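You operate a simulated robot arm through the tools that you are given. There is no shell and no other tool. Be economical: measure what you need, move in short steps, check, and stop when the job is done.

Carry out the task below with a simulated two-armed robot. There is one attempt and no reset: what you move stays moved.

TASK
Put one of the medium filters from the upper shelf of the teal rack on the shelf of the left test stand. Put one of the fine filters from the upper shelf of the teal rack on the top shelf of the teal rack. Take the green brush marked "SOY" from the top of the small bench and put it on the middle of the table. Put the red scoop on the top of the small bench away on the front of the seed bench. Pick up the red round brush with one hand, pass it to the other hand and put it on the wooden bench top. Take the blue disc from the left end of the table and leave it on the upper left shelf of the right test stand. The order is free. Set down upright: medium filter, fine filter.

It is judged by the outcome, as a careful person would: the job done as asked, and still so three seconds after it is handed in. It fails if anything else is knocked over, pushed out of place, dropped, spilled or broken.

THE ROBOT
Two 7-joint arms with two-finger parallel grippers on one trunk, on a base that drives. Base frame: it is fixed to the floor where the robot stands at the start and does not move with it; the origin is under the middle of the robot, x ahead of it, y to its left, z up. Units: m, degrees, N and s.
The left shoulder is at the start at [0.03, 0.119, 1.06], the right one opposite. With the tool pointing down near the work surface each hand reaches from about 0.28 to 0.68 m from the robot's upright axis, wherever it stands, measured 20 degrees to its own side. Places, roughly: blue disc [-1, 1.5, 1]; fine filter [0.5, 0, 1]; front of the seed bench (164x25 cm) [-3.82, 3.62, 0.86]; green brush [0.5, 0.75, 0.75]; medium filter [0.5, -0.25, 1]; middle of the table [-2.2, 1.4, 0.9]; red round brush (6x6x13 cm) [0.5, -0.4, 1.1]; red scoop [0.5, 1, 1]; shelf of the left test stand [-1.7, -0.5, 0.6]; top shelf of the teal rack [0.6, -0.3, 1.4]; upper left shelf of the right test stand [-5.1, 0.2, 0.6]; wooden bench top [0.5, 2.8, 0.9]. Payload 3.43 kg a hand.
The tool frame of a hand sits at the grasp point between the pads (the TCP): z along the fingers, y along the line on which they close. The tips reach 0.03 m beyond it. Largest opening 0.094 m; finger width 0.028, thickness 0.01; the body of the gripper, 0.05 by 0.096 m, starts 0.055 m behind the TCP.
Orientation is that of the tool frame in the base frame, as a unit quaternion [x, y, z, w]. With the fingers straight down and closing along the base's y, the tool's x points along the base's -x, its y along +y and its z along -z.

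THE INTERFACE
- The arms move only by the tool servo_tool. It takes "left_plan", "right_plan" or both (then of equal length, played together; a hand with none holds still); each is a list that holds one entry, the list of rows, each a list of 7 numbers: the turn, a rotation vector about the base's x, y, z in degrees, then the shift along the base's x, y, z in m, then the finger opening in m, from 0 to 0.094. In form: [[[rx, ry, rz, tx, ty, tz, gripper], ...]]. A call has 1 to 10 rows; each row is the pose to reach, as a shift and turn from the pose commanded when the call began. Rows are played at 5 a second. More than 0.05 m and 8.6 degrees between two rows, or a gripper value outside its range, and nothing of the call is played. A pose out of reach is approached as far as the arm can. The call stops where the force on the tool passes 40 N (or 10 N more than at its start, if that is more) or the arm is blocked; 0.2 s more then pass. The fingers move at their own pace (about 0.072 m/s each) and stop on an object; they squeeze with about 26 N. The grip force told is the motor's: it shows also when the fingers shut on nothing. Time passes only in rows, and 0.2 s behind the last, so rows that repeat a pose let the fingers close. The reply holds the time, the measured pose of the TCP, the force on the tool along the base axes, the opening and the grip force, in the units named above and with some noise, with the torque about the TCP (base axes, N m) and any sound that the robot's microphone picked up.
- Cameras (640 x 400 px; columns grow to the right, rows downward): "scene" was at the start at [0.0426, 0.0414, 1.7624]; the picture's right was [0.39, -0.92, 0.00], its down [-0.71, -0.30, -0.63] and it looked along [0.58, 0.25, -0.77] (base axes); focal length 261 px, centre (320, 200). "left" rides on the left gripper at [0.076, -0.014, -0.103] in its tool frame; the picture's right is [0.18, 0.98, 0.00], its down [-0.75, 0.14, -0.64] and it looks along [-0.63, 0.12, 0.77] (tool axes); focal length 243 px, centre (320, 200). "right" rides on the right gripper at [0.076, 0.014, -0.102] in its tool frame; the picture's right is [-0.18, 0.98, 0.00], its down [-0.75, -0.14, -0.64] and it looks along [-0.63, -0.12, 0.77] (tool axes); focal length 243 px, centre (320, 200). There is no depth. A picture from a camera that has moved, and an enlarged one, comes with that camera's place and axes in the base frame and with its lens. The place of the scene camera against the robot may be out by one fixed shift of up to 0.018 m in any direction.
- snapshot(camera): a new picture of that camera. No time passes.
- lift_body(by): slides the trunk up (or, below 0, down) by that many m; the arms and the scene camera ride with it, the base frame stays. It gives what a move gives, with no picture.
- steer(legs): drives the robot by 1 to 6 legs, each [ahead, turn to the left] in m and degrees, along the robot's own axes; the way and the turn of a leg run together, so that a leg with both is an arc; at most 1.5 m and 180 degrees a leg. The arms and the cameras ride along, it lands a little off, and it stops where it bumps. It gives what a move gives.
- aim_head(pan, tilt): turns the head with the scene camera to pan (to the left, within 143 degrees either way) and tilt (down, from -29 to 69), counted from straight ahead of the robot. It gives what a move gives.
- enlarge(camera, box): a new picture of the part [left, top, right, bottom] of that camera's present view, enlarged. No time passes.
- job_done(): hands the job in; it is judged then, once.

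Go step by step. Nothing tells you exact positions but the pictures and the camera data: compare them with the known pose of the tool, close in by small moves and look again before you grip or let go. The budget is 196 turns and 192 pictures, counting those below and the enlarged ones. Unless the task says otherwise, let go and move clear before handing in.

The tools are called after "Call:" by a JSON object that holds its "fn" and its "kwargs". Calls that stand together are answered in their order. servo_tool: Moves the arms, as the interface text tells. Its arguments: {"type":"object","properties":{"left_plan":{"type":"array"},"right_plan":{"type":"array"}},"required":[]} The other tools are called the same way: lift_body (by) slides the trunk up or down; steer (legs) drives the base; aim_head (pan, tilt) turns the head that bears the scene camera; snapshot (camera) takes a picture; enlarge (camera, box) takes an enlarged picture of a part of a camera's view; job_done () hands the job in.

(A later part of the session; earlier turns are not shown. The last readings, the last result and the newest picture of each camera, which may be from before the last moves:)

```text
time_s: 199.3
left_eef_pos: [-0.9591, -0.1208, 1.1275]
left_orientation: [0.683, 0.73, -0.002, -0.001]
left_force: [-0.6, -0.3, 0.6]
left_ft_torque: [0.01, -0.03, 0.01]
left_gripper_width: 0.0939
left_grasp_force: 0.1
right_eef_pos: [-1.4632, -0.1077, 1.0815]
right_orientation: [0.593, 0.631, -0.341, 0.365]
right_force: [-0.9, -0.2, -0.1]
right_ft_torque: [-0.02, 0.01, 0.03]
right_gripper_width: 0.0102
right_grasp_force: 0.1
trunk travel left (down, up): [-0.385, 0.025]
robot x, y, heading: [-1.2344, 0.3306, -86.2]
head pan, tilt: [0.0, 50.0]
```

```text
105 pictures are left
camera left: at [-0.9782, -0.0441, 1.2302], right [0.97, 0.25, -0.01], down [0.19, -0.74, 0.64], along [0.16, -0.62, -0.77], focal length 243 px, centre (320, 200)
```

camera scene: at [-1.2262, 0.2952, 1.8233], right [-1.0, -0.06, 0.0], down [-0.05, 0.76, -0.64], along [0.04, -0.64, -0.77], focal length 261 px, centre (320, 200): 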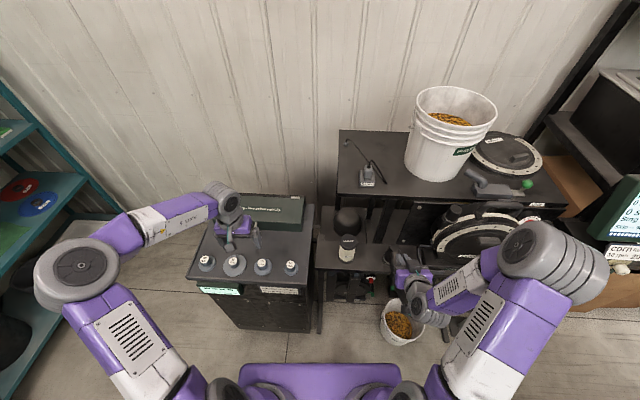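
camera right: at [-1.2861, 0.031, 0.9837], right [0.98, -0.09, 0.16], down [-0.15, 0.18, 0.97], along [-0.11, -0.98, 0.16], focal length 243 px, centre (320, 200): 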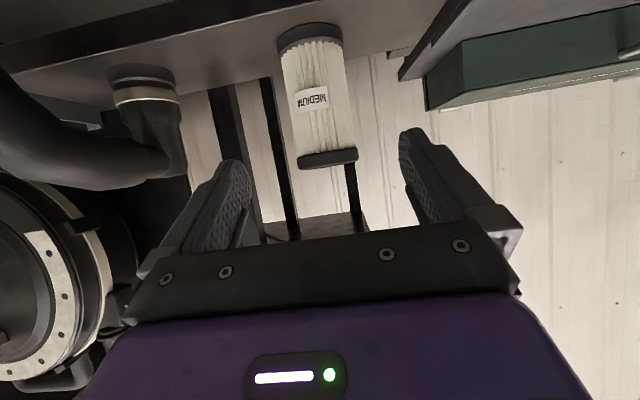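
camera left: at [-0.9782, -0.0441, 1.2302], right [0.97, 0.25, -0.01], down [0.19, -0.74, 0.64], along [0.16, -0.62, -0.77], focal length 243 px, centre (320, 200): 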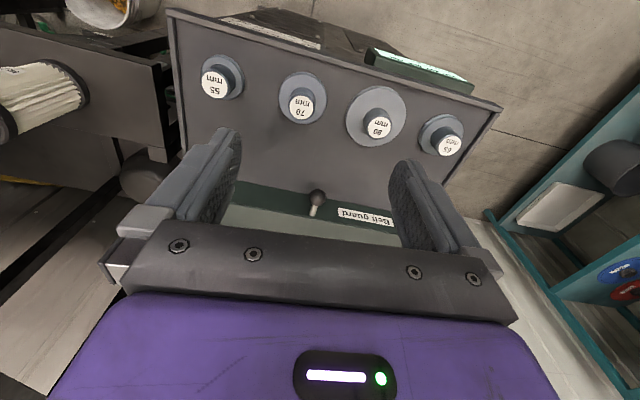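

The left hand can come over the cart from the +x side. I'll hover it above the filter on the beam, retracting the right hand a little.

Call:
{"fn": "servo_tool", "kwargs": {"left_plan": [[[0, 0, -1, -0.045, -0.01, 0, 0.094], [0, 0, -2, -0.09, -0.02, 0, 0.094], [0, 0, -3, -0.135, -0.03, -0.01, 0.094], [0, 0, -3.8, -0.18, -0.04, -0.02, 0.094], [0, 0, -3.8, -0.225, -0.05, -0.03, 0.094], [0, 0, -3.8, -0.27, -0.06, -0.04, 0.094], [0, 0, -3.8, -0.31, -0.075, -0.045, 0.094], [0, 0, -3.8, -0.342, -0.085, -0.045, 0.094]]], "right_plan": [[[0, 0, 0, 0, 0.02, 0.02, 0.01], [0, 0, 0, -0.01, 0.04, 0.03, 0.01], [0, 0, 0, -0.02, 0.05, 0.04, 0.01], [0, 0, 0, -0.03, 0.06, 0.05, 0.01], [0, 0, 0, -0.04, 0.06, 0.05, 0.01], [0, 0, 0, -0.05, 0.06, 0.05, 0.01], [0, 0, 0, -0.06, 0.06, 0.05, 0.01], [0, 0, 0, -0.06, 0.06, 0.05, 0.01]]]}}

Call:
{"fn": "snapshot", "kwargs": {"camera": "scene"}}

Call:
{"fn": "snapshot", "kwargs": {"camera": "left"}}

```text
time_s: 201.1
left_eef_pos: [-1.3015, -0.2033, 1.0816]
left_orientation: [0.707, 0.707, -0.001, -0.001]
left_force: [-0.1, -0.6, 0.2]
left_ft_torque: [0.01, -0.04, 0.01]
left_gripper_width: 0.0941
left_grasp_force: 0.0
right_eef_pos: [-1.5455, -0.0769, 1.1262]
right_orientation: [0.593, 0.632, -0.339, 0.365]
right_force: [-0.5, -1.3, -0.3]
right_ft_torque: [-0.02, 0.01, 0.01]
right_gripper_width: 0.01
right_grasp_force: 0.1
right hand out of reach, approached as far as the arm can: row 1, 2, 3, 4, 5, 6, 7, 8
trunk travel left (down, up): [-0.385, 0.025]
robot x, y, heading: [-1.2334, 0.3323, -86.3]
head pan, tilt: [0.0, 50.0]
```

```text
104 pictures are left
camera scene: at [-1.2276, 0.2955, 1.8233], right [-1.0, -0.06, 0.0], down [-0.05, 0.76, -0.64], along [0.04, -0.64, -0.77], focal length 261 px, centre (320, 200)
```

scene: 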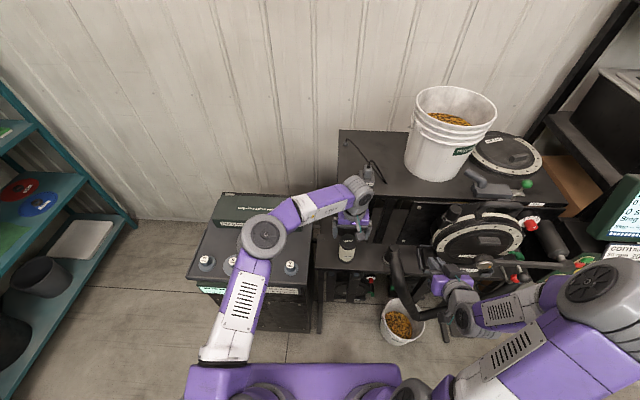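

```text
103 pictures are left
camera left: at [-1.3167, -0.1281, 1.1835], right [0.98, 0.18, 0.0], down [0.14, -0.75, 0.64], along [0.11, -0.63, -0.77], focal length 243 px, centre (320, 200)
```

left: 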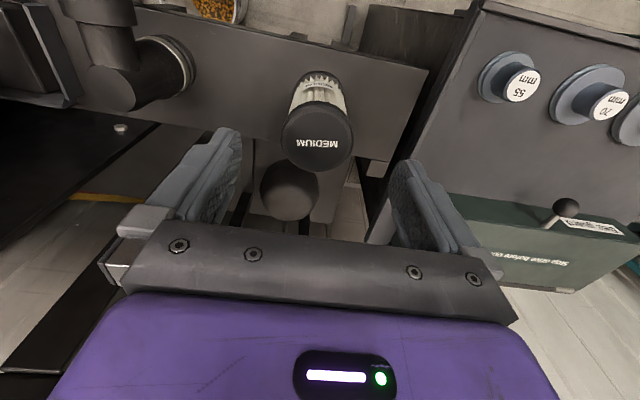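

Filter is right below. Descend around it and grip near its top.

Call:
{"fn": "servo_tool", "kwargs": {"left_plan": [[[0, 0, 0, -0.001, -0.014, -0.02, 0.094], [0, 0, 0, -0.001, -0.014, -0.05, 0.094], [0, 0, 0, -0.001, -0.014, -0.08, 0.094], [0, 0, 0, -0.001, -0.014, -0.105, 0.094], [0, 0, 0, -0.001, -0.014, -0.122, 0.094]]]}}

Call:
{"fn": "snapshot", "kwargs": {"camera": "left"}}

Call:
{"fn": "enlarge", "kwargs": {"camera": "scene", "box": [260, 130, 460, 255]}}

```text
time_s: 202.3
left_eef_pos: [-1.3014, -0.2176, 0.961]
left_orientation: [0.708, 0.706, -0.003, -0.001]
left_force: [-0.4, 0.2, 0.7]
left_ft_torque: [-0.02, -0.02, -0.02]
left_gripper_width: 0.0939
left_grasp_force: 0.1
right_eef_pos: [-1.5439, -0.0774, 1.1263]
right_orientation: [0.593, 0.631, -0.341, 0.366]
right_force: [0.8, -0.3, 0.0]
right_ft_torque: [0.0, -0.02, -0.05]
right_gripper_width: 0.0097
right_grasp_force: 0.1
trunk travel left (down, up): [-0.385, 0.025]
robot x, y, heading: [-1.2283, 0.3336, -86.0]
head pan, tilt: [0.0, 50.0]
```

```text
102 pictures are left
camera left: at [-1.3165, -0.1413, 1.0642], right [0.98, 0.18, -0.01], down [0.14, -0.75, 0.64], along [0.11, -0.63, -0.77], focal length 243 px, centre (320, 200)
```

left: 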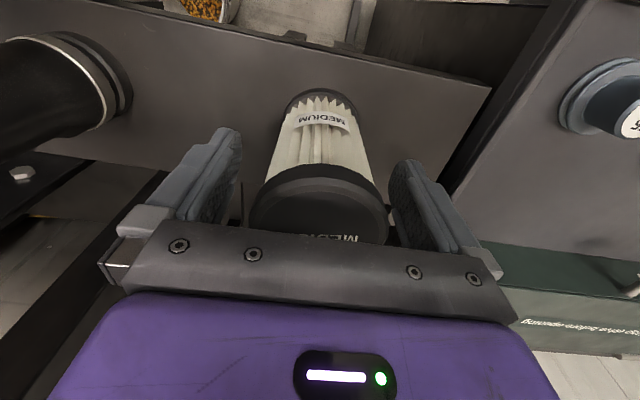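

```text
3.20 times, centred on (360, 192) of scene
camera zoom: at [-1.2261, 0.2954, 1.8233], right [-1.0, -0.06, 0.0], down [-0.05, 0.76, -0.64], along [0.04, -0.64, -0.77], focal length 835 px, centre (192, 224)
```

zoom: 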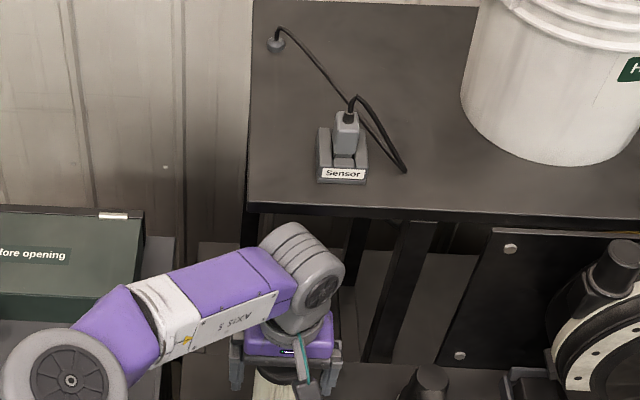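

Now grip near the top of the filter and lift slightly.

Call:
{"fn": "servo_tool", "kwargs": {"left_plan": [[[0, 0, 0, 0, 0, 0.01, 0.094], [0, 0, 0, 0, 0, 0.01, 0.03], [0, 0, 0, 0, 0, 0.01, 0.03], [0, 0, 0, 0, 0, 0.01, 0.03], [0, 0, 0, 0, 0, 0.02, 0.03], [0, 0, 0, 0, 0, 0.04, 0.03]]]}}

Call:
{"fn": "snapshot", "kwargs": {"camera": "left"}}

```text
time_s: 203.7
left_eef_pos: [-1.3027, -0.219, 1.0012]
left_orientation: [0.707, 0.707, -0.002, -0.002]
left_force: [0.0, -0.3, -0.9]
left_ft_torque: [0.03, 0.0, -0.06]
left_gripper_width: 0.0665
left_grasp_force: 26.0
right_eef_pos: [-1.5437, -0.0769, 1.1262]
right_orientation: [0.593, 0.631, -0.341, 0.366]
right_force: [0.4, 0.4, -0.3]
right_ft_torque: [-0.01, -0.01, 0.01]
right_gripper_width: 0.01
right_grasp_force: 0.0
trunk travel left (down, up): [-0.385, 0.025]
robot x, y, heading: [-1.2343, 0.3313, -86.4]
head pan, tilt: [0.0, 50.0]
```

```text
100 pictures are left
camera left: at [-1.3168, -0.1421, 1.1036], right [0.98, 0.18, -0.01], down [0.15, -0.75, 0.64], along [0.11, -0.63, -0.77], focal length 243 px, centre (320, 200)
```

left: 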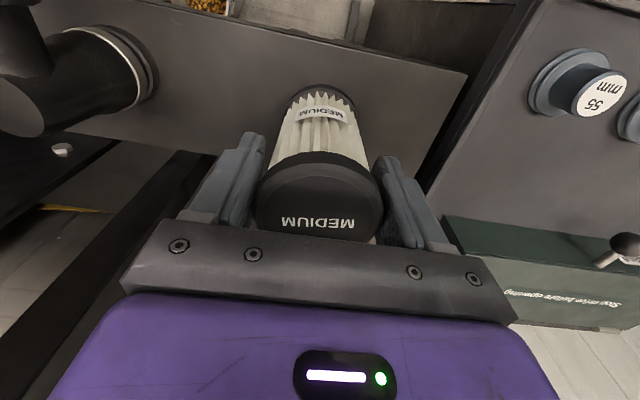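

Held. Slide left past the table-top edge, then nudge the base forward.

Call:
{"fn": "servo_tool", "kwargs": {"left_plan": [[[0, 0, 0, 0.04, 0, 0.005, 0.03], [0, 0, 0, 0.08, 0, 0.005, 0.03], [0, 0, 0, 0.125, 0, 0.005, 0.03]]]}}

Call:
{"fn": "steer", "kwargs": {"legs": [[0.04, 0]]}}

Call:
{"fn": "snapshot", "kwargs": {"camera": "left"}}

Call:
{"fn": "snapshot", "kwargs": {"camera": "scene"}}

```text
time_s: 204.5
left_eef_pos: [-1.1766, -0.2193, 1.0057]
left_orientation: [0.707, 0.707, -0.002, -0.002]
left_force: [0.2, -0.4, -2.0]
left_ft_torque: [-0.01, 0.04, -0.05]
left_gripper_width: 0.0664
left_grasp_force: 26.2
right_eef_pos: [-1.5417, -0.0774, 1.1269]
right_orientation: [0.593, 0.632, -0.34, 0.365]
right_force: [1.5, -0.5, 0.2]
right_ft_torque: [0.01, 0.01, -0.01]
right_gripper_width: 0.0099
right_grasp_force: 0.0
trunk travel left (down, up): [-0.385, 0.025]
robot x, y, heading: [-1.2327, 0.3297, -86.4]
head pan, tilt: [0.0, 50.0]
```

```text
time_s: 205.4
left_eef_pos: [-1.1752, -0.2606, 1.006]
left_orientation: [0.707, 0.707, -0.002, -0.003]
left_force: [-0.3, -0.2, -1.2]
left_ft_torque: [0.04, 0.01, -0.02]
left_gripper_width: 0.0665
left_grasp_force: 25.9
right_eef_pos: [-1.5413, -0.1173, 1.1265]
right_orientation: [0.592, 0.632, -0.34, 0.366]
right_force: [0.1, -0.9, -0.4]
right_ft_torque: [0.0, 0.03, -0.04]
right_gripper_width: 0.01
right_grasp_force: 0.0
trunk travel left (down, up): [-0.385, 0.025]
robot x, y, heading: [-1.231, 0.2916, -86.2]
head pan, tilt: [0.0, 50.0]
```

```text
99 pictures are left
camera left: at [-1.1902, -0.1837, 1.1078], right [0.98, 0.18, -0.01], down [0.15, -0.75, 0.64], along [0.11, -0.63, -0.77], focal length 243 px, centre (320, 200)
```

left: 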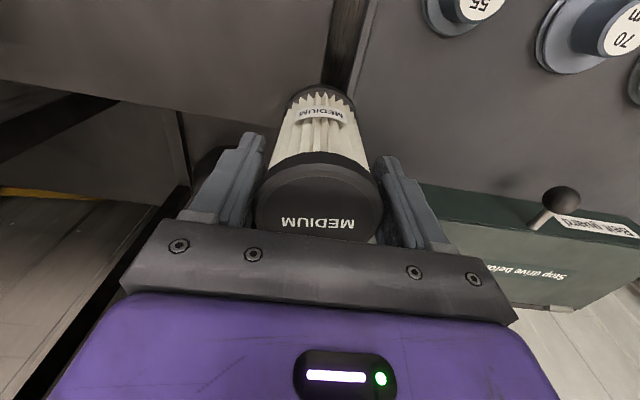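

```text
98 pictures are left
camera scene: at [-1.2236, 0.2559, 1.8234], right [-1.0, -0.06, 0.0], down [-0.05, 0.76, -0.64], along [0.04, -0.64, -0.77], focal length 261 px, centre (320, 200)
```

scene: 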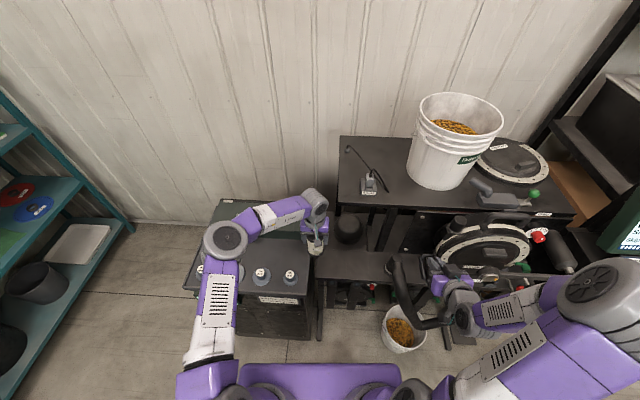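

To keep the wrist camera clear of the beam I'll yaw the left tool 90° (camera toward -x) before going into the gap.

Call:
{"fn": "servo_tool", "kwargs": {"left_plan": [[[0, 0, 8, 0, 0, 0, 0.03], [0, 0, 16, 0, 0, 0, 0.03], [0, 0, 24, 0, 0, 0, 0.03], [0, 0, 32, 0, 0, 0, 0.03], [0, 0, 40, 0, 0, 0, 0.03], [0, 0, 48, 0, 0, 0, 0.03], [0, 0, 56, 0, 0, 0, 0.03], [0, 0, 64, 0, 0, 0, 0.03], [0, 0, 72, 0, 0, 0, 0.03], [0, 0, 80, 0, 0, 0, 0.03]]]}}

Call:
{"fn": "enlarge", "kwargs": {"camera": "scene", "box": [200, 130, 400, 255]}}

Call:
{"fn": "snapshot", "kwargs": {"camera": "left"}}

```text
time_s: 207.6
left_eef_pos: [-1.176, -0.2604, 1.0044]
left_orientation: [0.085, 0.996, -0.003, 0.0]
left_force: [-0.4, -0.4, -1.7]
left_ft_torque: [0.02, 0.01, 0.01]
left_gripper_width: 0.0666
left_grasp_force: 26.0
right_eef_pos: [-1.5402, -0.1171, 1.1261]
right_orientation: [0.592, 0.632, -0.34, 0.366]
right_force: [-0.1, 0.5, 0.1]
right_ft_torque: [-0.01, 0.0, 0.01]
right_gripper_width: 0.0102
right_grasp_force: 0.0
trunk travel left (down, up): [-0.385, 0.025]
robot x, y, heading: [-1.2291, 0.2929, -86.2]
head pan, tilt: [0.0, 50.0]
```

```text
3.20 times, centred on (300, 192) of scene
camera zoom: at [-1.2237, 0.2558, 1.8233], right [-1.0, -0.06, 0.0], down [-0.05, 0.76, -0.64], along [0.04, -0.64, -0.77], focal length 835 px, centre (384, 224)
```

zoom: 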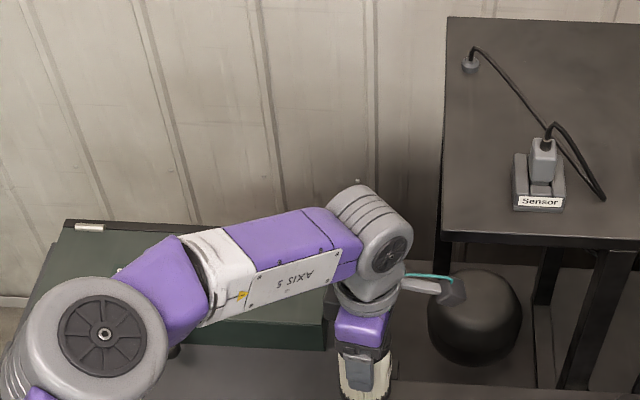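

```text
96 pictures are left
camera left: at [-1.2545, -0.2609, 1.1078], right [-0.01, 1.0, -0.01], down [0.77, 0.01, 0.64], along [0.64, 0.0, -0.77], focal length 243 px, centre (320, 200)
```

left: 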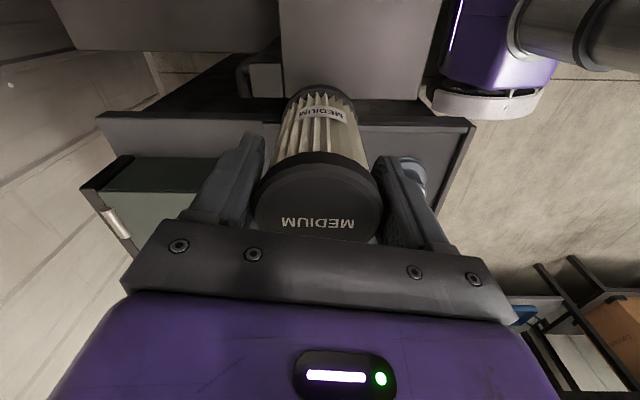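

The yaw worked and the gap is confirmed (beam end x≈-1.18, cart edge x≈-1.15). Next: lower slightly and move back over the shelf end.

Call:
{"fn": "servo_tool", "kwargs": {"left_plan": [[[0, 0, 0, 0, 0, -0.02, 0.03], [0, 0, 0, 0, -0.03, -0.02, 0.03], [0, 0, 0, 0, -0.06, -0.02, 0.03], [0, 0, 0, 0, -0.09, -0.02, 0.03], [0, 0, 0, -0.005, -0.118, -0.02, 0.03]]]}}

Call:
{"fn": "enlarge", "kwargs": {"camera": "scene", "box": [200, 130, 400, 255]}}

Call:
{"fn": "snapshot", "kwargs": {"camera": "left"}}

```text
time_s: 208.8
left_eef_pos: [-1.1725, -0.3359, 0.9937]
left_orientation: [0.087, 0.996, -0.002, 0.0]
left_force: [0.3, 0.1, -1.3]
left_ft_torque: [0.0, 0.03, 0.01]
left_gripper_width: 0.0667
left_grasp_force: 25.9
left hand out of reach, approached as far as the arm can: row 4, 5
right_eef_pos: [-1.54, -0.1178, 1.126]
right_orientation: [0.593, 0.632, -0.34, 0.365]
right_force: [-0.3, -0.1, 0.1]
right_ft_torque: [0.02, 0.01, 0.0]
right_gripper_width: 0.0102
right_grasp_force: 0.1
trunk travel left (down, up): [-0.385, 0.025]
robot x, y, heading: [-1.2257, 0.2902, -86.4]
head pan, tilt: [0.0, 50.0]
```

```text
3.20 times, centred on (300, 192) of scene
camera zoom: at [-1.2233, 0.2561, 1.8234], right [-1.0, -0.06, 0.0], down [-0.05, 0.76, -0.64], along [0.04, -0.64, -0.77], focal length 835 px, centre (384, 224)
```

zoom: 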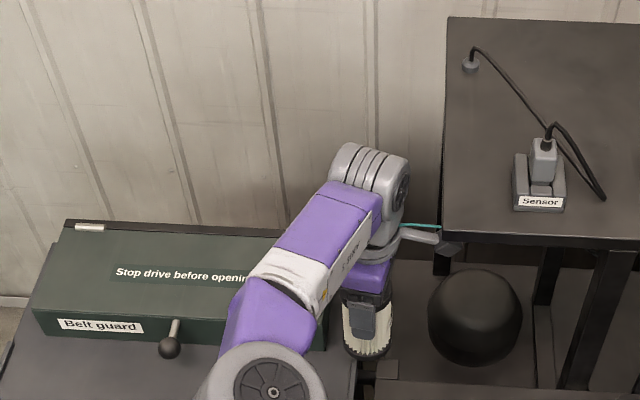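

```text
94 pictures are left
camera left: at [-1.2507, -0.3368, 1.0957], right [-0.01, 1.0, -0.01], down [0.77, 0.01, 0.64], along [0.64, 0.0, -0.77], focal length 243 px, centre (320, 200)
```

left: 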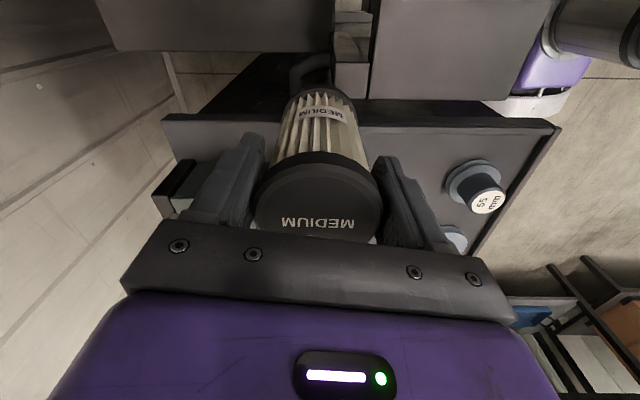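

The arm runs out of reach; the base must get closer. I'll look down to see the real base footprint relative to the cart and bucket.

Call:
{"fn": "aim_head", "kwargs": {"pan": 0, "tilt": 69}}

Call:
{"fn": "snapshot", "kwargs": {"camera": "scene"}}

Call:
{"fn": "aim_head", "kwargs": {"pan": -60, "tilt": 69}}

Call:
{"fn": "snapshot", "kwargs": {"camera": "scene"}}

```text
time_s: 209.6
left_eef_pos: [-1.1727, -0.3378, 0.9929]
left_orientation: [0.088, 0.996, -0.004, 0.0]
left_force: [1.1, 0.7, -1.7]
left_ft_torque: [0.01, 0.0, 0.02]
left_gripper_width: 0.0663
left_grasp_force: 25.9
right_eef_pos: [-1.5415, -0.1154, 1.1258]
right_orientation: [0.592, 0.632, -0.34, 0.366]
right_force: [-0.2, 0.0, 0.0]
right_ft_torque: [-0.01, 0.03, 0.0]
right_gripper_width: 0.01
right_grasp_force: 0.0
trunk travel left (down, up): [-0.385, 0.025]
robot x, y, heading: [-1.229, 0.2929, -86.0]
head pan, tilt: [0.0, 68.8]
```

```text
93 pictures are left
camera scene: at [-1.2249, 0.2769, 1.8014], right [-1.0, -0.06, 0.0], down [-0.06, 0.93, -0.36], along [0.02, -0.36, -0.93], focal length 261 px, centre (320, 200)
```

scene: 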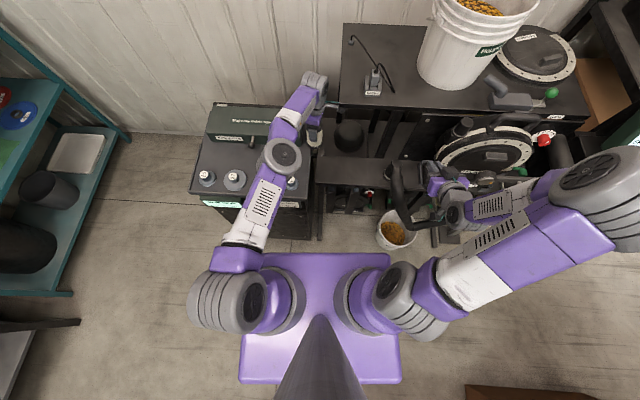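

```text
time_s: 210.9
left_eef_pos: [-1.173, -0.337, 0.993]
left_orientation: [0.087, 0.996, -0.003, -0.001]
left_force: [-1.2, -0.3, -1.8]
left_ft_torque: [0.02, -0.04, 0.01]
left_gripper_width: 0.0664
left_grasp_force: 26.3
right_eef_pos: [-1.5407, -0.118, 1.1275]
right_orientation: [0.593, 0.632, -0.34, 0.366]
right_force: [-0.3, 0.7, 0.8]
right_ft_torque: [0.0, -0.01, 0.03]
right_gripper_width: 0.01
right_grasp_force: 0.1
trunk travel left (down, up): [-0.385, 0.025]
robot x, y, heading: [-1.2302, 0.2928, -86.3]
head pan, tilt: [-60.0, 68.8]
```

```text
92 pictures are left
camera scene: at [-1.2751, 0.3015, 1.8014], right [-0.56, 0.83, 0.0], down [0.78, 0.52, -0.36], along [-0.3, -0.2, -0.93], focal length 261 px, centre (320, 200)
```

scene: 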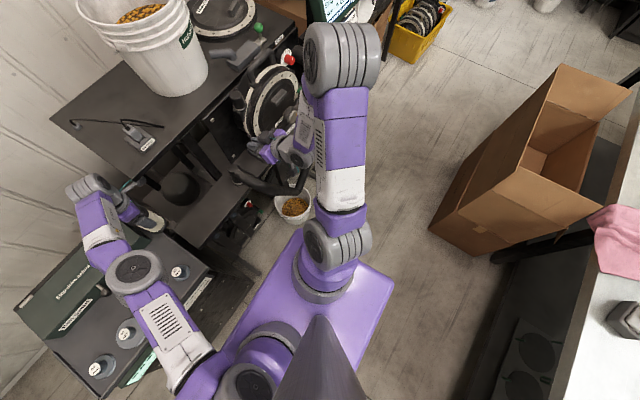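

The base can't get closer head-on because of the cart. But if the robot faces -x alongside the cart, the left shoulder gets ~0.12 m closer. I'll retract, raise the filter, and drive around to that stance.

Call:
{"fn": "servo_tool", "kwargs": {"left_plan": [[[0, 0, 0, 0, 0.04, 0.03, 0.03], [0, 0, 0, 0, 0.08, 0.06, 0.03], [0, 0, 0, 0, 0.12, 0.09, 0.03], [0, 0, 0, 0, 0.16, 0.12, 0.03], [0, 0, 0, 0, 0.2, 0.15, 0.03], [0, 0, 0, 0.01, 0.24, 0.18, 0.03], [0, 0, 0, 0.02, 0.28, 0.21, 0.03]]]}}

Call:
{"fn": "steer", "kwargs": {"legs": [[-0.36, 0], [0, 86], [0.75, 0], [0, -90], [0.39, 0]]}}

Call:
{"fn": "aim_head", "kwargs": {"pan": -40, "tilt": 50}}

Call:
{"fn": "snapshot", "kwargs": {"camera": "scene"}}

```text
refused: row 6 steps farther than a row can; nothing moved
```

```text
time_s: 226.5
left_eef_pos: [-0.4678, -0.379, 0.9935]
left_orientation: [0.118, 0.993, -0.003, 0.0]
left_force: [-0.2, -0.5, -2.4]
left_ft_torque: [0.02, 0.0, -0.01]
left_gripper_width: 0.0665
left_grasp_force: 25.8
right_eef_pos: [-0.8212, -0.1353, 1.1274]
right_orientation: [0.612, 0.613, -0.351, 0.354]
right_force: [0.0, 0.5, 0.5]
right_ft_torque: [-0.01, -0.03, -0.01]
right_gripper_width: 0.0101
right_grasp_force: 0.1
trunk travel left (down, up): [-0.385, 0.025]
robot x, y, heading: [-0.4861, 0.2557, -89.9]
head pan, tilt: [-60.0, 68.8]
```

```text
time_s: 227.3
left_eef_pos: [-0.4673, -0.3782, 0.9942]
left_orientation: [0.119, 0.993, -0.003, 0.0]
left_force: [0.1, 0.7, -0.5]
left_ft_torque: [0.02, 0.03, 0.0]
left_gripper_width: 0.0667
left_grasp_force: 26.1
right_eef_pos: [-0.8206, -0.135, 1.1264]
right_orientation: [0.612, 0.614, -0.351, 0.355]
right_force: [0.2, -0.8, -0.4]
right_ft_torque: [0.02, -0.01, 0.02]
right_gripper_width: 0.0101
right_grasp_force: 0.1
trunk travel left (down, up): [-0.385, 0.025]
robot x, y, heading: [-0.4839, 0.251, -90.0]
head pan, tilt: [-40.0, 50.0]
```

```text
91 pictures are left
camera scene: at [-0.5313, 0.2354, 1.8233], right [-0.77, 0.64, 0.0], down [0.49, 0.59, -0.64], along [-0.41, -0.49, -0.77], focal length 261 px, centre (320, 200)
```

scene: 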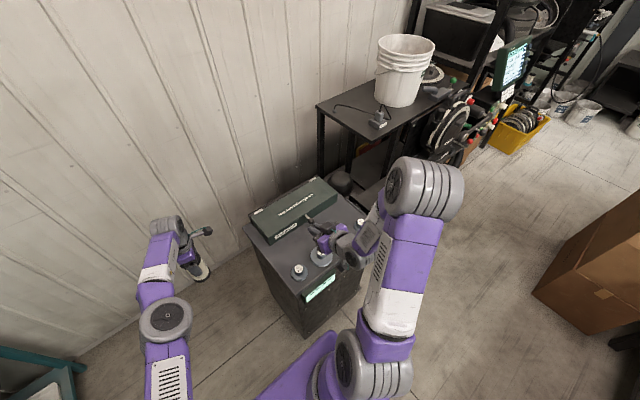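

The arm stayed extended (plan was refused) but nothing was touched. Now raise and retract the left hand properly.

Call:
{"fn": "servo_tool", "kwargs": {"left_plan": [[[0, 0, 0, 0, 0.03, 0.03, 0.03], [0, 0, 0, 0, 0.06, 0.06, 0.03], [0, 0, 0, 0, 0.09, 0.09, 0.03], [0, 0, 0, 0, 0.12, 0.12, 0.03], [0, 0, 0, 0, 0.15, 0.15, 0.03], [0, 0, 0, 0, 0.18, 0.18, 0.03], [0, 0, 0, 0.02, 0.21, 0.21, 0.03], [0, 0, 0, 0.04, 0.24, 0.22, 0.03], [0, 0, 0, 0.06, 0.27, 0.22, 0.03], [0, 0, 0, 0.08, 0.3, 0.22, 0.03]]]}}

Call:
{"fn": "steer", "kwargs": {"legs": [[0, -90]]}}

Call:
{"fn": "aim_head", "kwargs": {"pan": 50, "tilt": 50}}

Call:
{"fn": "snapshot", "kwargs": {"camera": "scene"}}

```text
time_s: 229.5
left_eef_pos: [-0.3853, -0.0781, 1.2115]
left_orientation: [0.117, 0.993, -0.003, 0.0]
left_force: [-0.1, -0.2, -1.6]
left_ft_torque: [0.02, 0.01, 0.0]
left_gripper_width: 0.0664
left_grasp_force: 26.0
right_eef_pos: [-0.8194, -0.1333, 1.1269]
right_orientation: [0.612, 0.613, -0.352, 0.355]
right_force: [-0.7, -0.1, 0.8]
right_ft_torque: [0.01, 0.0, -0.01]
right_gripper_width: 0.01
right_grasp_force: 0.1
trunk travel left (down, up): [-0.385, 0.025]
robot x, y, heading: [-0.484, 0.2495, -89.8]
head pan, tilt: [-40.0, 50.0]
```

```text
time_s: 233.7
left_eef_pos: [-0.8166, 0.1508, 1.2116]
left_orientation: [0.782, 0.623, -0.002, -0.003]
left_force: [-0.1, -0.4, -1.0]
left_ft_torque: [0.02, -0.02, 0.01]
left_gripper_width: 0.0667
left_grasp_force: 25.9
right_eef_pos: [-0.8755, 0.5864, 1.1268]
right_orientation: [0.866, 0.005, -0.5, 0.005]
right_force: [-0.2, -0.5, 0.3]
right_ft_torque: [-0.02, -0.01, 0.02]
right_gripper_width: 0.0101
right_grasp_force: 0.1
trunk travel left (down, up): [-0.385, 0.025]
robot x, y, heading: [-0.4851, 0.2529, -179.4]
head pan, tilt: [-40.0, 50.0]
```

```text
time_s: 235.4
left_eef_pos: [-0.816, 0.1524, 1.21]
left_orientation: [0.783, 0.622, -0.002, -0.001]
left_force: [-0.1, 0.6, -1.3]
left_ft_torque: [0.03, 0.01, 0.02]
left_gripper_width: 0.0663
left_grasp_force: 26.3
right_eef_pos: [-0.8739, 0.5861, 1.1267]
right_orientation: [0.867, 0.005, -0.498, 0.005]
right_force: [-0.1, 0.4, -0.6]
right_ft_torque: [0.0, 0.0, 0.01]
right_gripper_width: 0.0098
right_grasp_force: 0.0
trunk travel left (down, up): [-0.385, 0.025]
robot x, y, heading: [-0.4826, 0.2504, -179.4]
head pan, tilt: [50.0, 50.0]
```

```text
90 pictures are left
camera scene: at [-0.5008, 0.205, 1.8233], right [-0.77, 0.63, 0.0], down [0.49, 0.59, -0.64], along [-0.41, -0.5, -0.77], focal length 261 px, centre (320, 200)
```

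scene: 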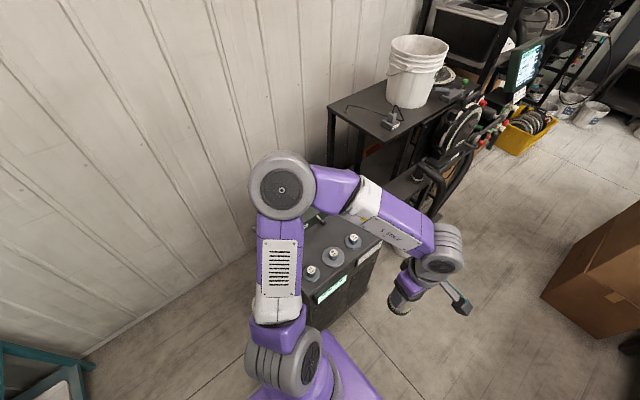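

The left elbow flares toward the table top in this stance, so I'll swing the left hand out to the robot's left (over the cart) here in the open first, re-yawing the tool, and then drive alongside.

Call:
{"fn": "servo_tool", "kwargs": {"left_plan": [[[0, 0, 8.5, 0.015, -0.037, 0, 0.03], [0, 0, 17, 0.03, -0.074, 0, 0.03], [0, 0, 25.5, 0.05, -0.111, 0, 0.03], [0, 0, 34, 0.07, -0.148, 0, 0.03], [0, 0, 42.5, 0.09, -0.185, 0, 0.03], [0, 0, 51, 0.11, -0.222, 0, 0.03], [0, 0, 59.5, 0.135, -0.259, 0, 0.03], [0, 0, 68, 0.16, -0.296, 0, 0.03], [0, 0, 76.5, 0.185, -0.333, 0, 0.03], [0, 0, 85, 0.21, -0.37, 0, 0.03]]]}}

Call:
{"fn": "snapshot", "kwargs": {"camera": "scene"}}

```text
time_s: 237.6
left_eef_pos: [-0.6043, -0.2203, 1.2134]
left_orientation: [0.156, 0.988, -0.003, -0.001]
left_force: [-0.9, 0.1, -1.3]
left_ft_torque: [0.02, 0.0, 0.02]
left_gripper_width: 0.0663
left_grasp_force: 25.9
right_eef_pos: [-0.8747, 0.5852, 1.1277]
right_orientation: [0.866, 0.005, -0.499, 0.005]
right_force: [-0.9, -1.1, -0.2]
right_ft_torque: [-0.01, -0.04, -0.03]
right_gripper_width: 0.01
right_grasp_force: 0.2
trunk travel left (down, up): [-0.385, 0.025]
robot x, y, heading: [-0.4873, 0.2522, -179.2]
head pan, tilt: [50.0, 50.0]
```

```text
89 pictures are left
camera scene: at [-0.5002, 0.2036, 1.8233], right [-0.77, 0.63, 0.0], down [0.49, 0.59, -0.64], along [-0.41, -0.5, -0.77], focal length 261 px, centre (320, 200)
```

scene: 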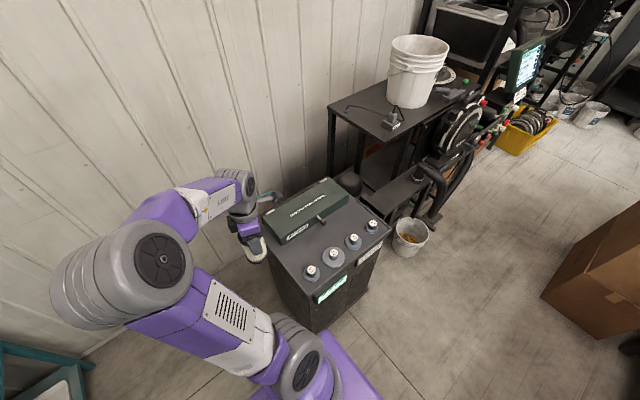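

The elbow is now safely behind. Drive forward alongside the cart.

Call:
{"fn": "steer", "kwargs": {"legs": [[0.3, 0], [0.28, 0]]}}

Call:
{"fn": "snapshot", "kwargs": {"camera": "scene"}}

Call:
{"fn": "snapshot", "kwargs": {"camera": "left"}}

```text
time_s: 241.2
left_eef_pos: [-1.1806, -0.226, 1.2139]
left_orientation: [0.156, 0.988, -0.003, 0.0]
left_force: [0.2, -0.4, -1.0]
left_ft_torque: [-0.05, 0.0, 0.04]
left_gripper_width: 0.0667
left_grasp_force: 25.7
right_eef_pos: [-1.4496, 0.5788, 1.1269]
right_orientation: [0.867, 0.005, -0.498, 0.004]
right_force: [-1.0, -0.3, 0.5]
right_ft_torque: [0.0, 0.0, 0.0]
right_gripper_width: 0.0103
right_grasp_force: 0.0
trunk travel left (down, up): [-0.385, 0.025]
robot x, y, heading: [-1.0612, 0.2435, -179.2]
head pan, tilt: [50.0, 50.0]
```

```text
88 pictures are left
camera scene: at [-1.076, 0.1981, 1.8233], right [-0.77, 0.63, 0.0], down [0.49, 0.59, -0.64], along [-0.41, -0.5, -0.77], focal length 261 px, centre (320, 200)
```

scene: 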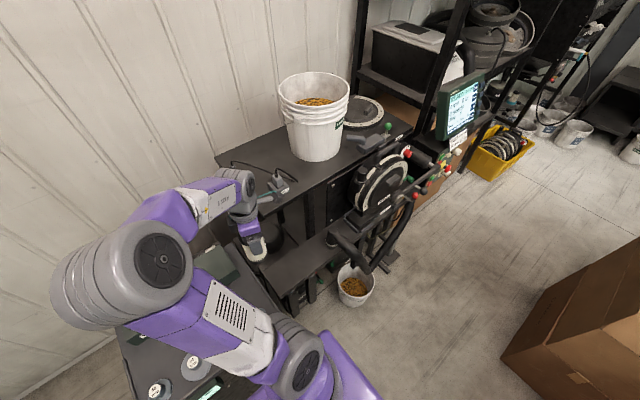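

```text
87 pictures are left
camera left: at [-1.2577, -0.2151, 1.3164], right [0.13, 0.99, -0.01], down [0.76, -0.09, 0.64], along [0.64, -0.09, -0.77], focal length 243 px, centre (320, 200)
```

left: 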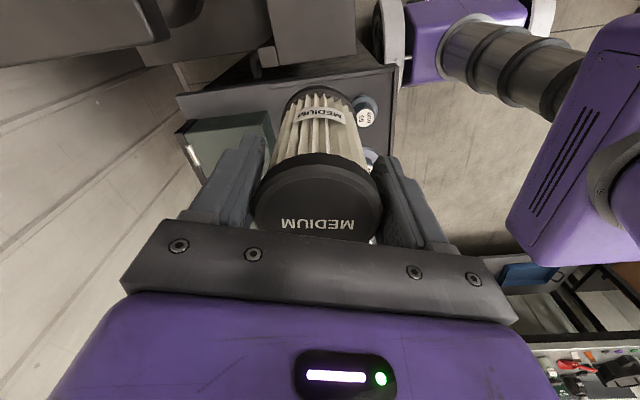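

Now straighten the yaw and descend to just above the beam level at the beam's left end.

Call:
{"fn": "servo_tool", "kwargs": {"left_plan": [[[0, 0, 5, 0.001, 0, -0.03, 0.03], [0, 0, 10, 0.002, 0, -0.07, 0.03], [0, 0, 14, 0.003, 0, -0.11, 0.03], [0, 0, 17, 0.003, 0, -0.15, 0.03], [0, 0, 17, 0.003, 0, -0.19, 0.03], [0, 0, 17, 0.003, 0, -0.225, 0.03]]]}}

Call:
{"fn": "snapshot", "kwargs": {"camera": "scene"}}

Call:
{"fn": "snapshot", "kwargs": {"camera": "left"}}

```text
time_s: 242.6
left_eef_pos: [-1.174, -0.2274, 0.9884]
left_orientation: [0.007, 1.0, -0.003, -0.001]
left_force: [1.1, 0.6, 0.0]
left_ft_torque: [0.02, 0.07, 0.0]
left_gripper_width: 0.067
left_grasp_force: 26.6
left hand out of reach, approached as far as the arm can: row 3
right_eef_pos: [-1.4486, 0.5802, 1.1271]
right_orientation: [0.866, 0.005, -0.5, 0.004]
right_force: [-0.2, 0.0, -0.8]
right_ft_torque: [-0.01, -0.01, 0.02]
right_gripper_width: 0.0103
right_grasp_force: 0.1
trunk travel left (down, up): [-0.385, 0.025]
robot x, y, heading: [-1.0613, 0.2424, -179.2]
head pan, tilt: [50.0, 50.0]
```

```text
86 pictures are left
camera scene: at [-1.0729, 0.1981, 1.8234], right [-0.77, 0.63, 0.0], down [0.48, 0.59, -0.64], along [-0.41, -0.5, -0.77], focal length 261 px, centre (320, 200)
```

scene: 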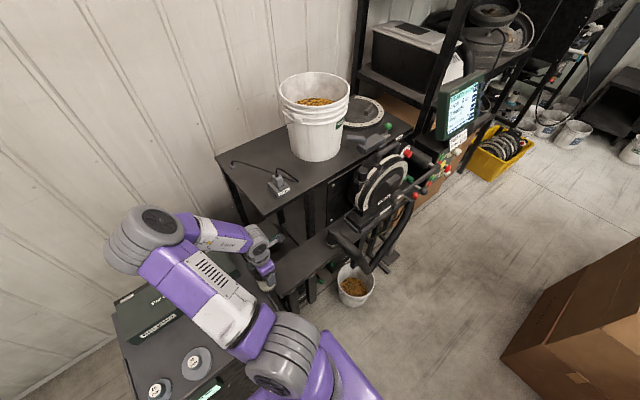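

```text
85 pictures are left
camera left: at [-1.2517, -0.2397, 1.0914], right [-0.17, 0.99, -0.01], down [0.76, 0.13, 0.64], along [0.63, 0.1, -0.77], focal length 243 px, centre (320, 200)
```

left: 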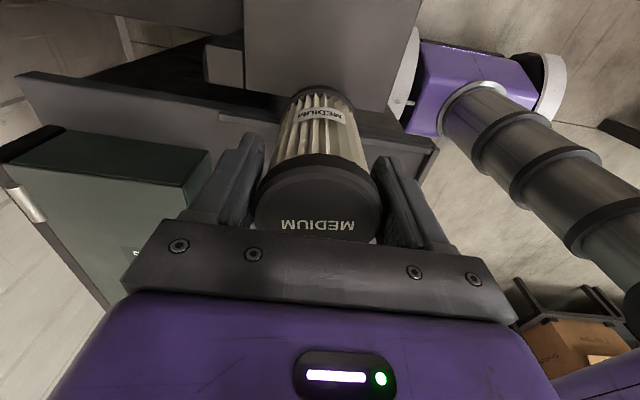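

Clear so far. Now move in over the shelf end (y→-0.378).

Call:
{"fn": "servo_tool", "kwargs": {"left_plan": [[[0, 0, 0, -0.003, -0.035, 0, 0.03], [0, 0, 0, -0.004, -0.07, 0, 0.03], [0, 0, 0, -0.005, -0.105, 0, 0.03], [0, 0, 0, -0.005, -0.14, 0, 0.03], [0, 0, 0, -0.006, -0.152, 0, 0.03]]]}}

Call:
{"fn": "snapshot", "kwargs": {"camera": "left"}}

Call:
{"fn": "enlarge", "kwargs": {"camera": "scene", "box": [160, 150, 360, 275]}}

```text
time_s: 243.8
left_eef_pos: [-1.1838, -0.3774, 0.9896]
left_orientation: [0.008, 1.0, -0.002, 0.0]
left_force: [-0.5, 0.4, -0.6]
left_ft_torque: [0.03, 0.03, -0.04]
left_gripper_width: 0.0667
left_grasp_force: 25.8
right_eef_pos: [-1.4503, 0.5802, 1.1262]
right_orientation: [0.867, 0.005, -0.499, 0.005]
right_force: [-0.1, -0.3, 0.4]
right_ft_torque: [-0.03, -0.04, 0.02]
right_gripper_width: 0.0098
right_grasp_force: 0.0
trunk travel left (down, up): [-0.385, 0.025]
robot x, y, heading: [-1.0613, 0.2429, -179.6]
head pan, tilt: [50.0, 50.0]
```

```text
84 pictures are left
camera left: at [-1.2608, -0.3901, 1.0917], right [-0.17, 0.99, -0.01], down [0.76, 0.13, 0.64], along [0.63, 0.1, -0.77], focal length 243 px, centre (320, 200)
```

left: 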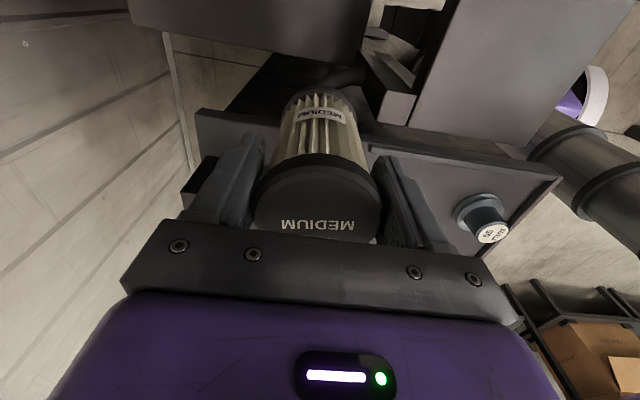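

```text
3.20 times, centred on (260, 212) of scene
camera zoom: at [-1.0761, 0.1983, 1.8233], right [-0.77, 0.63, 0.0], down [0.49, 0.59, -0.64], along [-0.41, -0.5, -0.77], focal length 835 px, centre (512, 160)
```

zoom: 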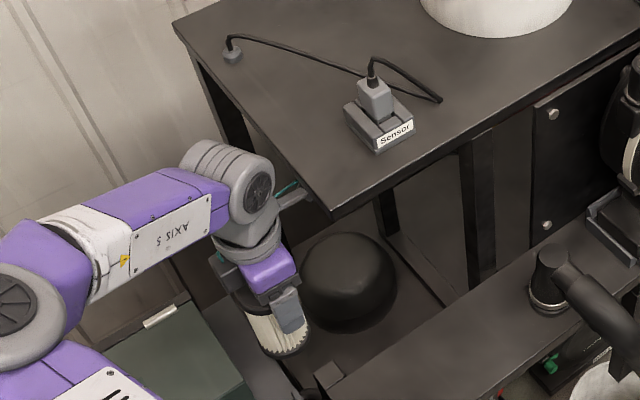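

The shelf's left edge is at x≈-1.19 and its front edge y≈-0.30, so the filter goes to about (-1.245,-0.378). I'll descend in stages past the cart edge and table-top edge.

Call:
{"fn": "servo_tool", "kwargs": {"left_plan": [[[0, 0, 0, -0.003, 0, -0.02, 0.03], [0, 0, 0, -0.004, 0, -0.04, 0.03], [0, 0, 0, -0.008, 0, -0.065, 0.03], [0, 0, 0, -0.012, 0, -0.09, 0.03]]]}}

Call:
{"fn": "snapshot", "kwargs": {"camera": "left"}}

Call:
{"fn": "enlarge", "kwargs": {"camera": "scene", "box": [160, 150, 360, 275]}}

```text
time_s: 244.5
left_eef_pos: [-1.1971, -0.3808, 0.9498]
left_orientation: [0.012, 1.0, -0.012, -0.007]
left_force: [-2.5, 8.0, 20.5]
left_ft_torque: [0.54, -0.7, 0.32]
left_gripper_width: 0.0669
left_grasp_force: 26.1
right_eef_pos: [-1.4508, 0.5799, 1.1259]
right_orientation: [0.866, 0.005, -0.499, 0.006]
right_force: [-0.4, 0.5, 1.3]
right_ft_torque: [0.02, 0.01, -0.02]
right_gripper_width: 0.0098
right_grasp_force: 0.0
trunk travel left (down, up): [-0.385, 0.025]
robot x, y, heading: [-1.0598, 0.2458, -179.6]
head pan, tilt: [50.0, 50.0]
stopped in row 3 (left hand): the force on the tool passed its limit at 59 N (the readings are from after the stop); the commanded pose is now the measured one
```

```text
82 pictures are left
camera left: at [-1.2725, -0.3908, 1.0542], right [-0.16, 0.99, -0.02], down [0.76, 0.14, 0.63], along [0.62, 0.09, -0.78], focal length 243 px, centre (320, 200)
```

left: 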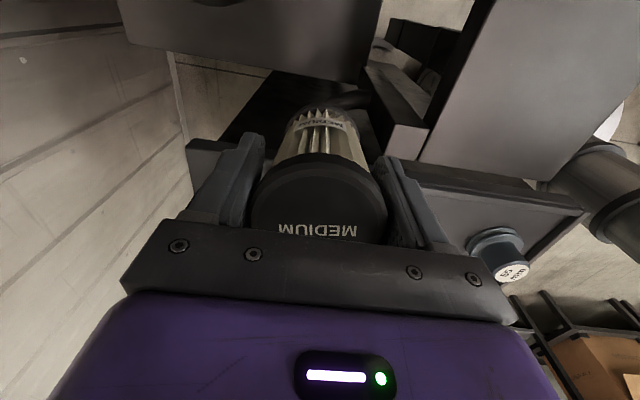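

```text
3.20 times, centred on (260, 212) of scene
camera zoom: at [-1.0759, 0.1998, 1.8235], right [-0.77, 0.63, 0.0], down [0.49, 0.59, -0.64], along [-0.41, -0.5, -0.77], focal length 835 px, centre (512, 160)
```

zoom: 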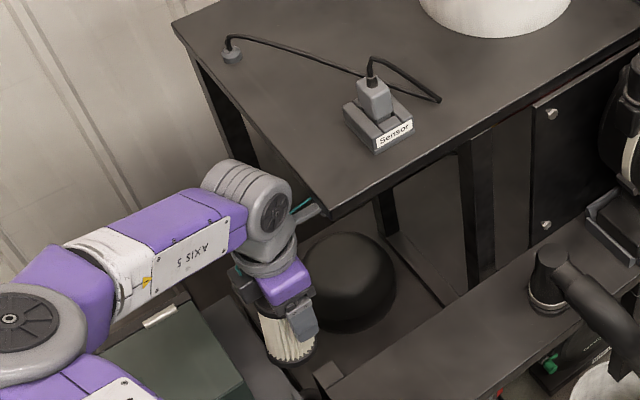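

Contact – most likely the filter's rim met the cart edge. I'll lift a little and inspect.

Call:
{"fn": "servo_tool", "kwargs": {"left_plan": [[[0, 0, 0, 0, 0, 0.015, 0.03], [0, 0, 0, -0.002, 0, 0.025, 0.03]]]}}

Call:
{"fn": "snapshot", "kwargs": {"camera": "left"}}

Call:
{"fn": "enlarge", "kwargs": {"camera": "scene", "box": [200, 180, 320, 255]}}

```text
time_s: 245.1
left_eef_pos: [-1.1954, -0.3805, 0.9748]
left_orientation: [0.011, 1.0, -0.011, -0.004]
left_force: [-0.3, -0.9, -1.4]
left_ft_torque: [-0.03, 0.0, 0.03]
left_gripper_width: 0.066
left_grasp_force: 26.0
right_eef_pos: [-1.4507, 0.5797, 1.126]
right_orientation: [0.867, 0.005, -0.499, 0.005]
right_force: [1.1, 0.3, 0.6]
right_ft_torque: [0.02, 0.0, 0.02]
right_gripper_width: 0.0104
right_grasp_force: 0.1
trunk travel left (down, up): [-0.385, 0.025]
robot x, y, heading: [-1.0593, 0.2463, -179.2]
head pan, tilt: [50.0, 50.0]
```

```text
80 pictures are left
camera left: at [-1.2719, -0.3912, 1.0779], right [-0.16, 0.99, -0.02], down [0.76, 0.14, 0.63], along [0.63, 0.09, -0.77], focal length 243 px, centre (320, 200)
```

left: 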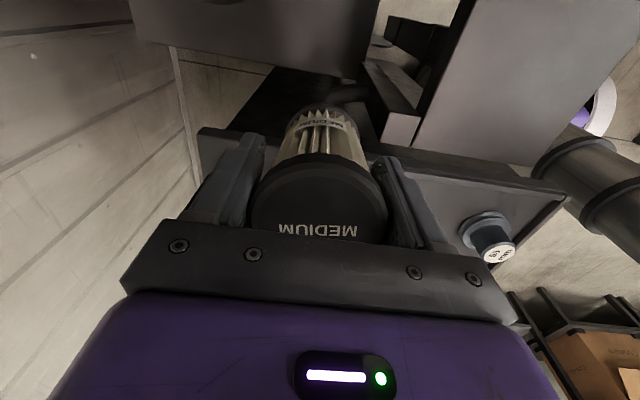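

```text
5.33 times, centred on (260, 218) of scene
camera zoom: at [-1.0761, 0.1984, 1.8233], right [-0.77, 0.63, 0.0], down [0.49, 0.59, -0.64], along [-0.41, -0.5, -0.77], focal length 1392 px, centre (640, 107)
```

zoom: 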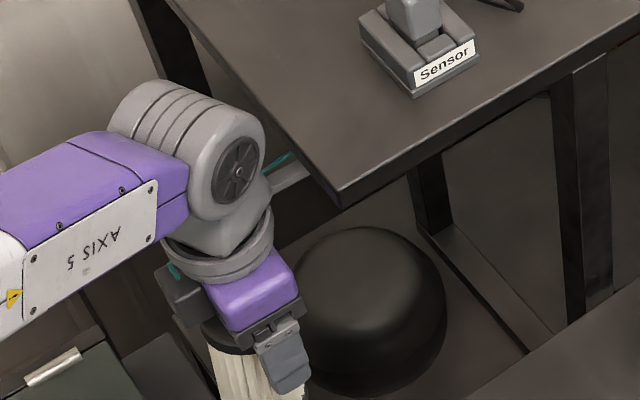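

The filter slid ~1.5 cm up in the grip but is held; the cart's edge is at x≈-1.16, z≈0.867. I'll tilt the tool 15° (body leaning over the cart) to pass both the cart edge and the table top, then straighten below.

Call:
{"fn": "servo_tool", "kwargs": {"left_plan": [[[0, 7.5, 0, -0.004, 0.002, 0.0, 0.03], [0, 15, 0, -0.008, 0.002, 0.0, 0.03], [0, 15, 0, -0.008, 0.002, -0.02, 0.03], [0, 15, 0, -0.008, 0.002, -0.04, 0.03]]]}}

Call:
{"fn": "snapshot", "kwargs": {"camera": "left"}}

Call:
{"fn": "enlarge", "kwargs": {"camera": "scene", "box": [160, 170, 320, 270]}}

```text
time_s: 246.1
left_eef_pos: [-1.2057, -0.3802, 0.9326]
left_orientation: [0.01, 0.991, -0.012, -0.135]
left_force: [-0.3, 0.7, -1.7]
left_ft_torque: [0.01, 0.01, 0.01]
left_gripper_width: 0.0662
left_grasp_force: 26.2
right_eef_pos: [-1.4498, 0.5799, 1.1263]
right_orientation: [0.867, 0.004, -0.499, 0.004]
right_force: [-0.6, -0.6, 0.1]
right_ft_torque: [-0.01, 0.02, 0.0]
right_gripper_width: 0.01
right_grasp_force: 0.0
trunk travel left (down, up): [-0.385, 0.025]
robot x, y, heading: [-1.0591, 0.2397, -179.1]
head pan, tilt: [50.0, 50.0]
```

```text
78 pictures are left
camera left: at [-1.251, -0.3903, 1.0524], right [-0.16, 0.99, 0.02], down [0.9, 0.14, 0.41], along [0.4, 0.09, -0.91], focal length 243 px, centre (320, 200)
```

left: 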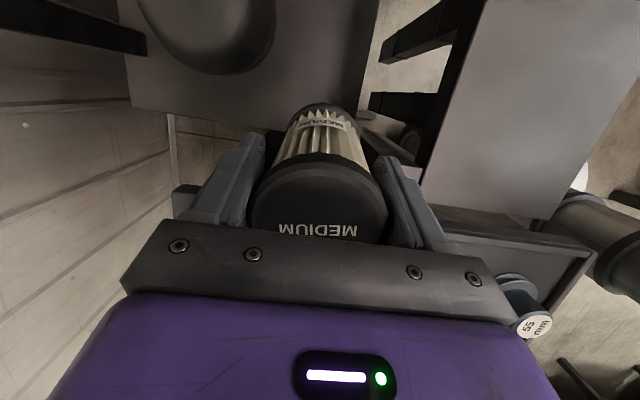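

```text
4.00 times, centred on (240, 220) of scene
camera zoom: at [-1.0756, 0.1978, 1.8233], right [-0.77, 0.63, 0.0], down [0.49, 0.59, -0.64], along [-0.41, -0.5, -0.77], focal length 1044 px, centre (640, 120)
```

zoom: 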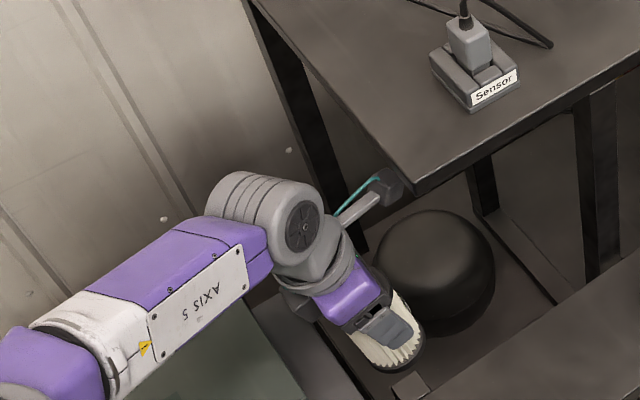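

Clear now. Continue down in the tilted pose, then straighten while shifting over the shelf.

Call:
{"fn": "servo_tool", "kwargs": {"left_plan": [[[0, 0, 0, 0, 0, -0.025, 0.03], [0, 0, 0, 0, 0, -0.05, 0.03], [0, 0, 0, 0, 0, -0.072, 0.03], [0, -4, 0, -0.012, 0, -0.072, 0.03], [0, -8, 0, -0.024, 0, -0.072, 0.03], [0, -12, 0, -0.034, 0, -0.072, 0.03], [0, -15, 0, -0.042, 0, -0.072, 0.03]]]}}

Call:
{"fn": "snapshot", "kwargs": {"camera": "left"}}

Call:
{"fn": "enlarge", "kwargs": {"camera": "scene", "box": [160, 170, 320, 270]}}

```text
time_s: 247.7
left_eef_pos: [-1.2456, -0.3798, 0.8629]
left_orientation: [0.011, 1.0, -0.011, -0.004]
left_force: [-1.0, -1.2, -0.7]
left_ft_torque: [-0.01, 0.04, 0.01]
left_gripper_width: 0.066
left_grasp_force: 26.7
right_eef_pos: [-1.4489, 0.5792, 1.127]
right_orientation: [0.867, 0.005, -0.498, 0.005]
right_force: [-0.1, -0.7, 0.5]
right_ft_torque: [0.04, 0.0, -0.01]
right_gripper_width: 0.0095
right_grasp_force: 0.0
trunk travel left (down, up): [-0.385, 0.025]
robot x, y, heading: [-1.0564, 0.2464, -179.6]
head pan, tilt: [50.0, 50.0]
```

```text
76 pictures are left
camera left: at [-1.3221, -0.3897, 0.9657], right [-0.16, 0.99, -0.02], down [0.76, 0.14, 0.63], along [0.63, 0.09, -0.77], focal length 243 px, centre (320, 200)
```

left: 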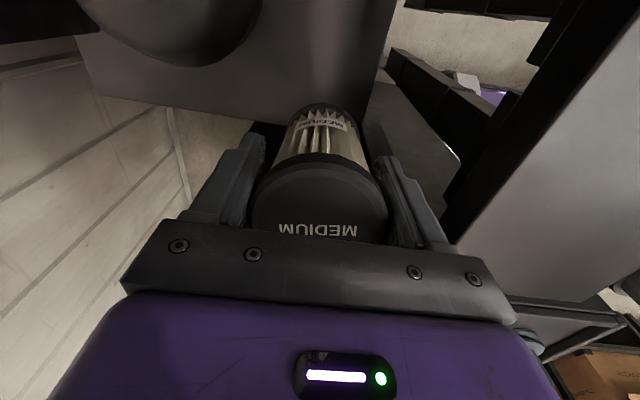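

```text
4.00 times, centred on (240, 220) of scene
camera zoom: at [-1.0765, 0.198, 1.8233], right [-0.77, 0.63, 0.0], down [0.49, 0.59, -0.64], along [-0.41, -0.5, -0.77], focal length 1044 px, centre (640, 120)
```

zoom: 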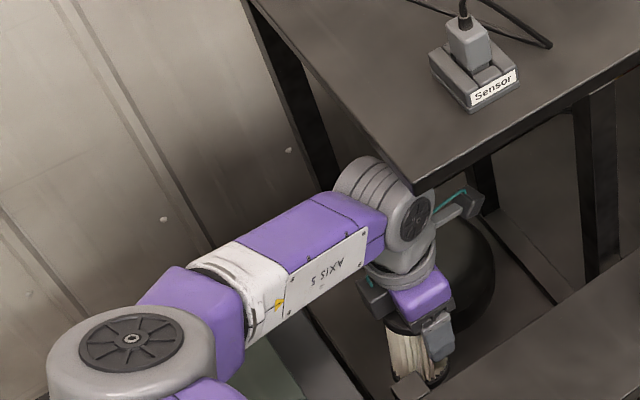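

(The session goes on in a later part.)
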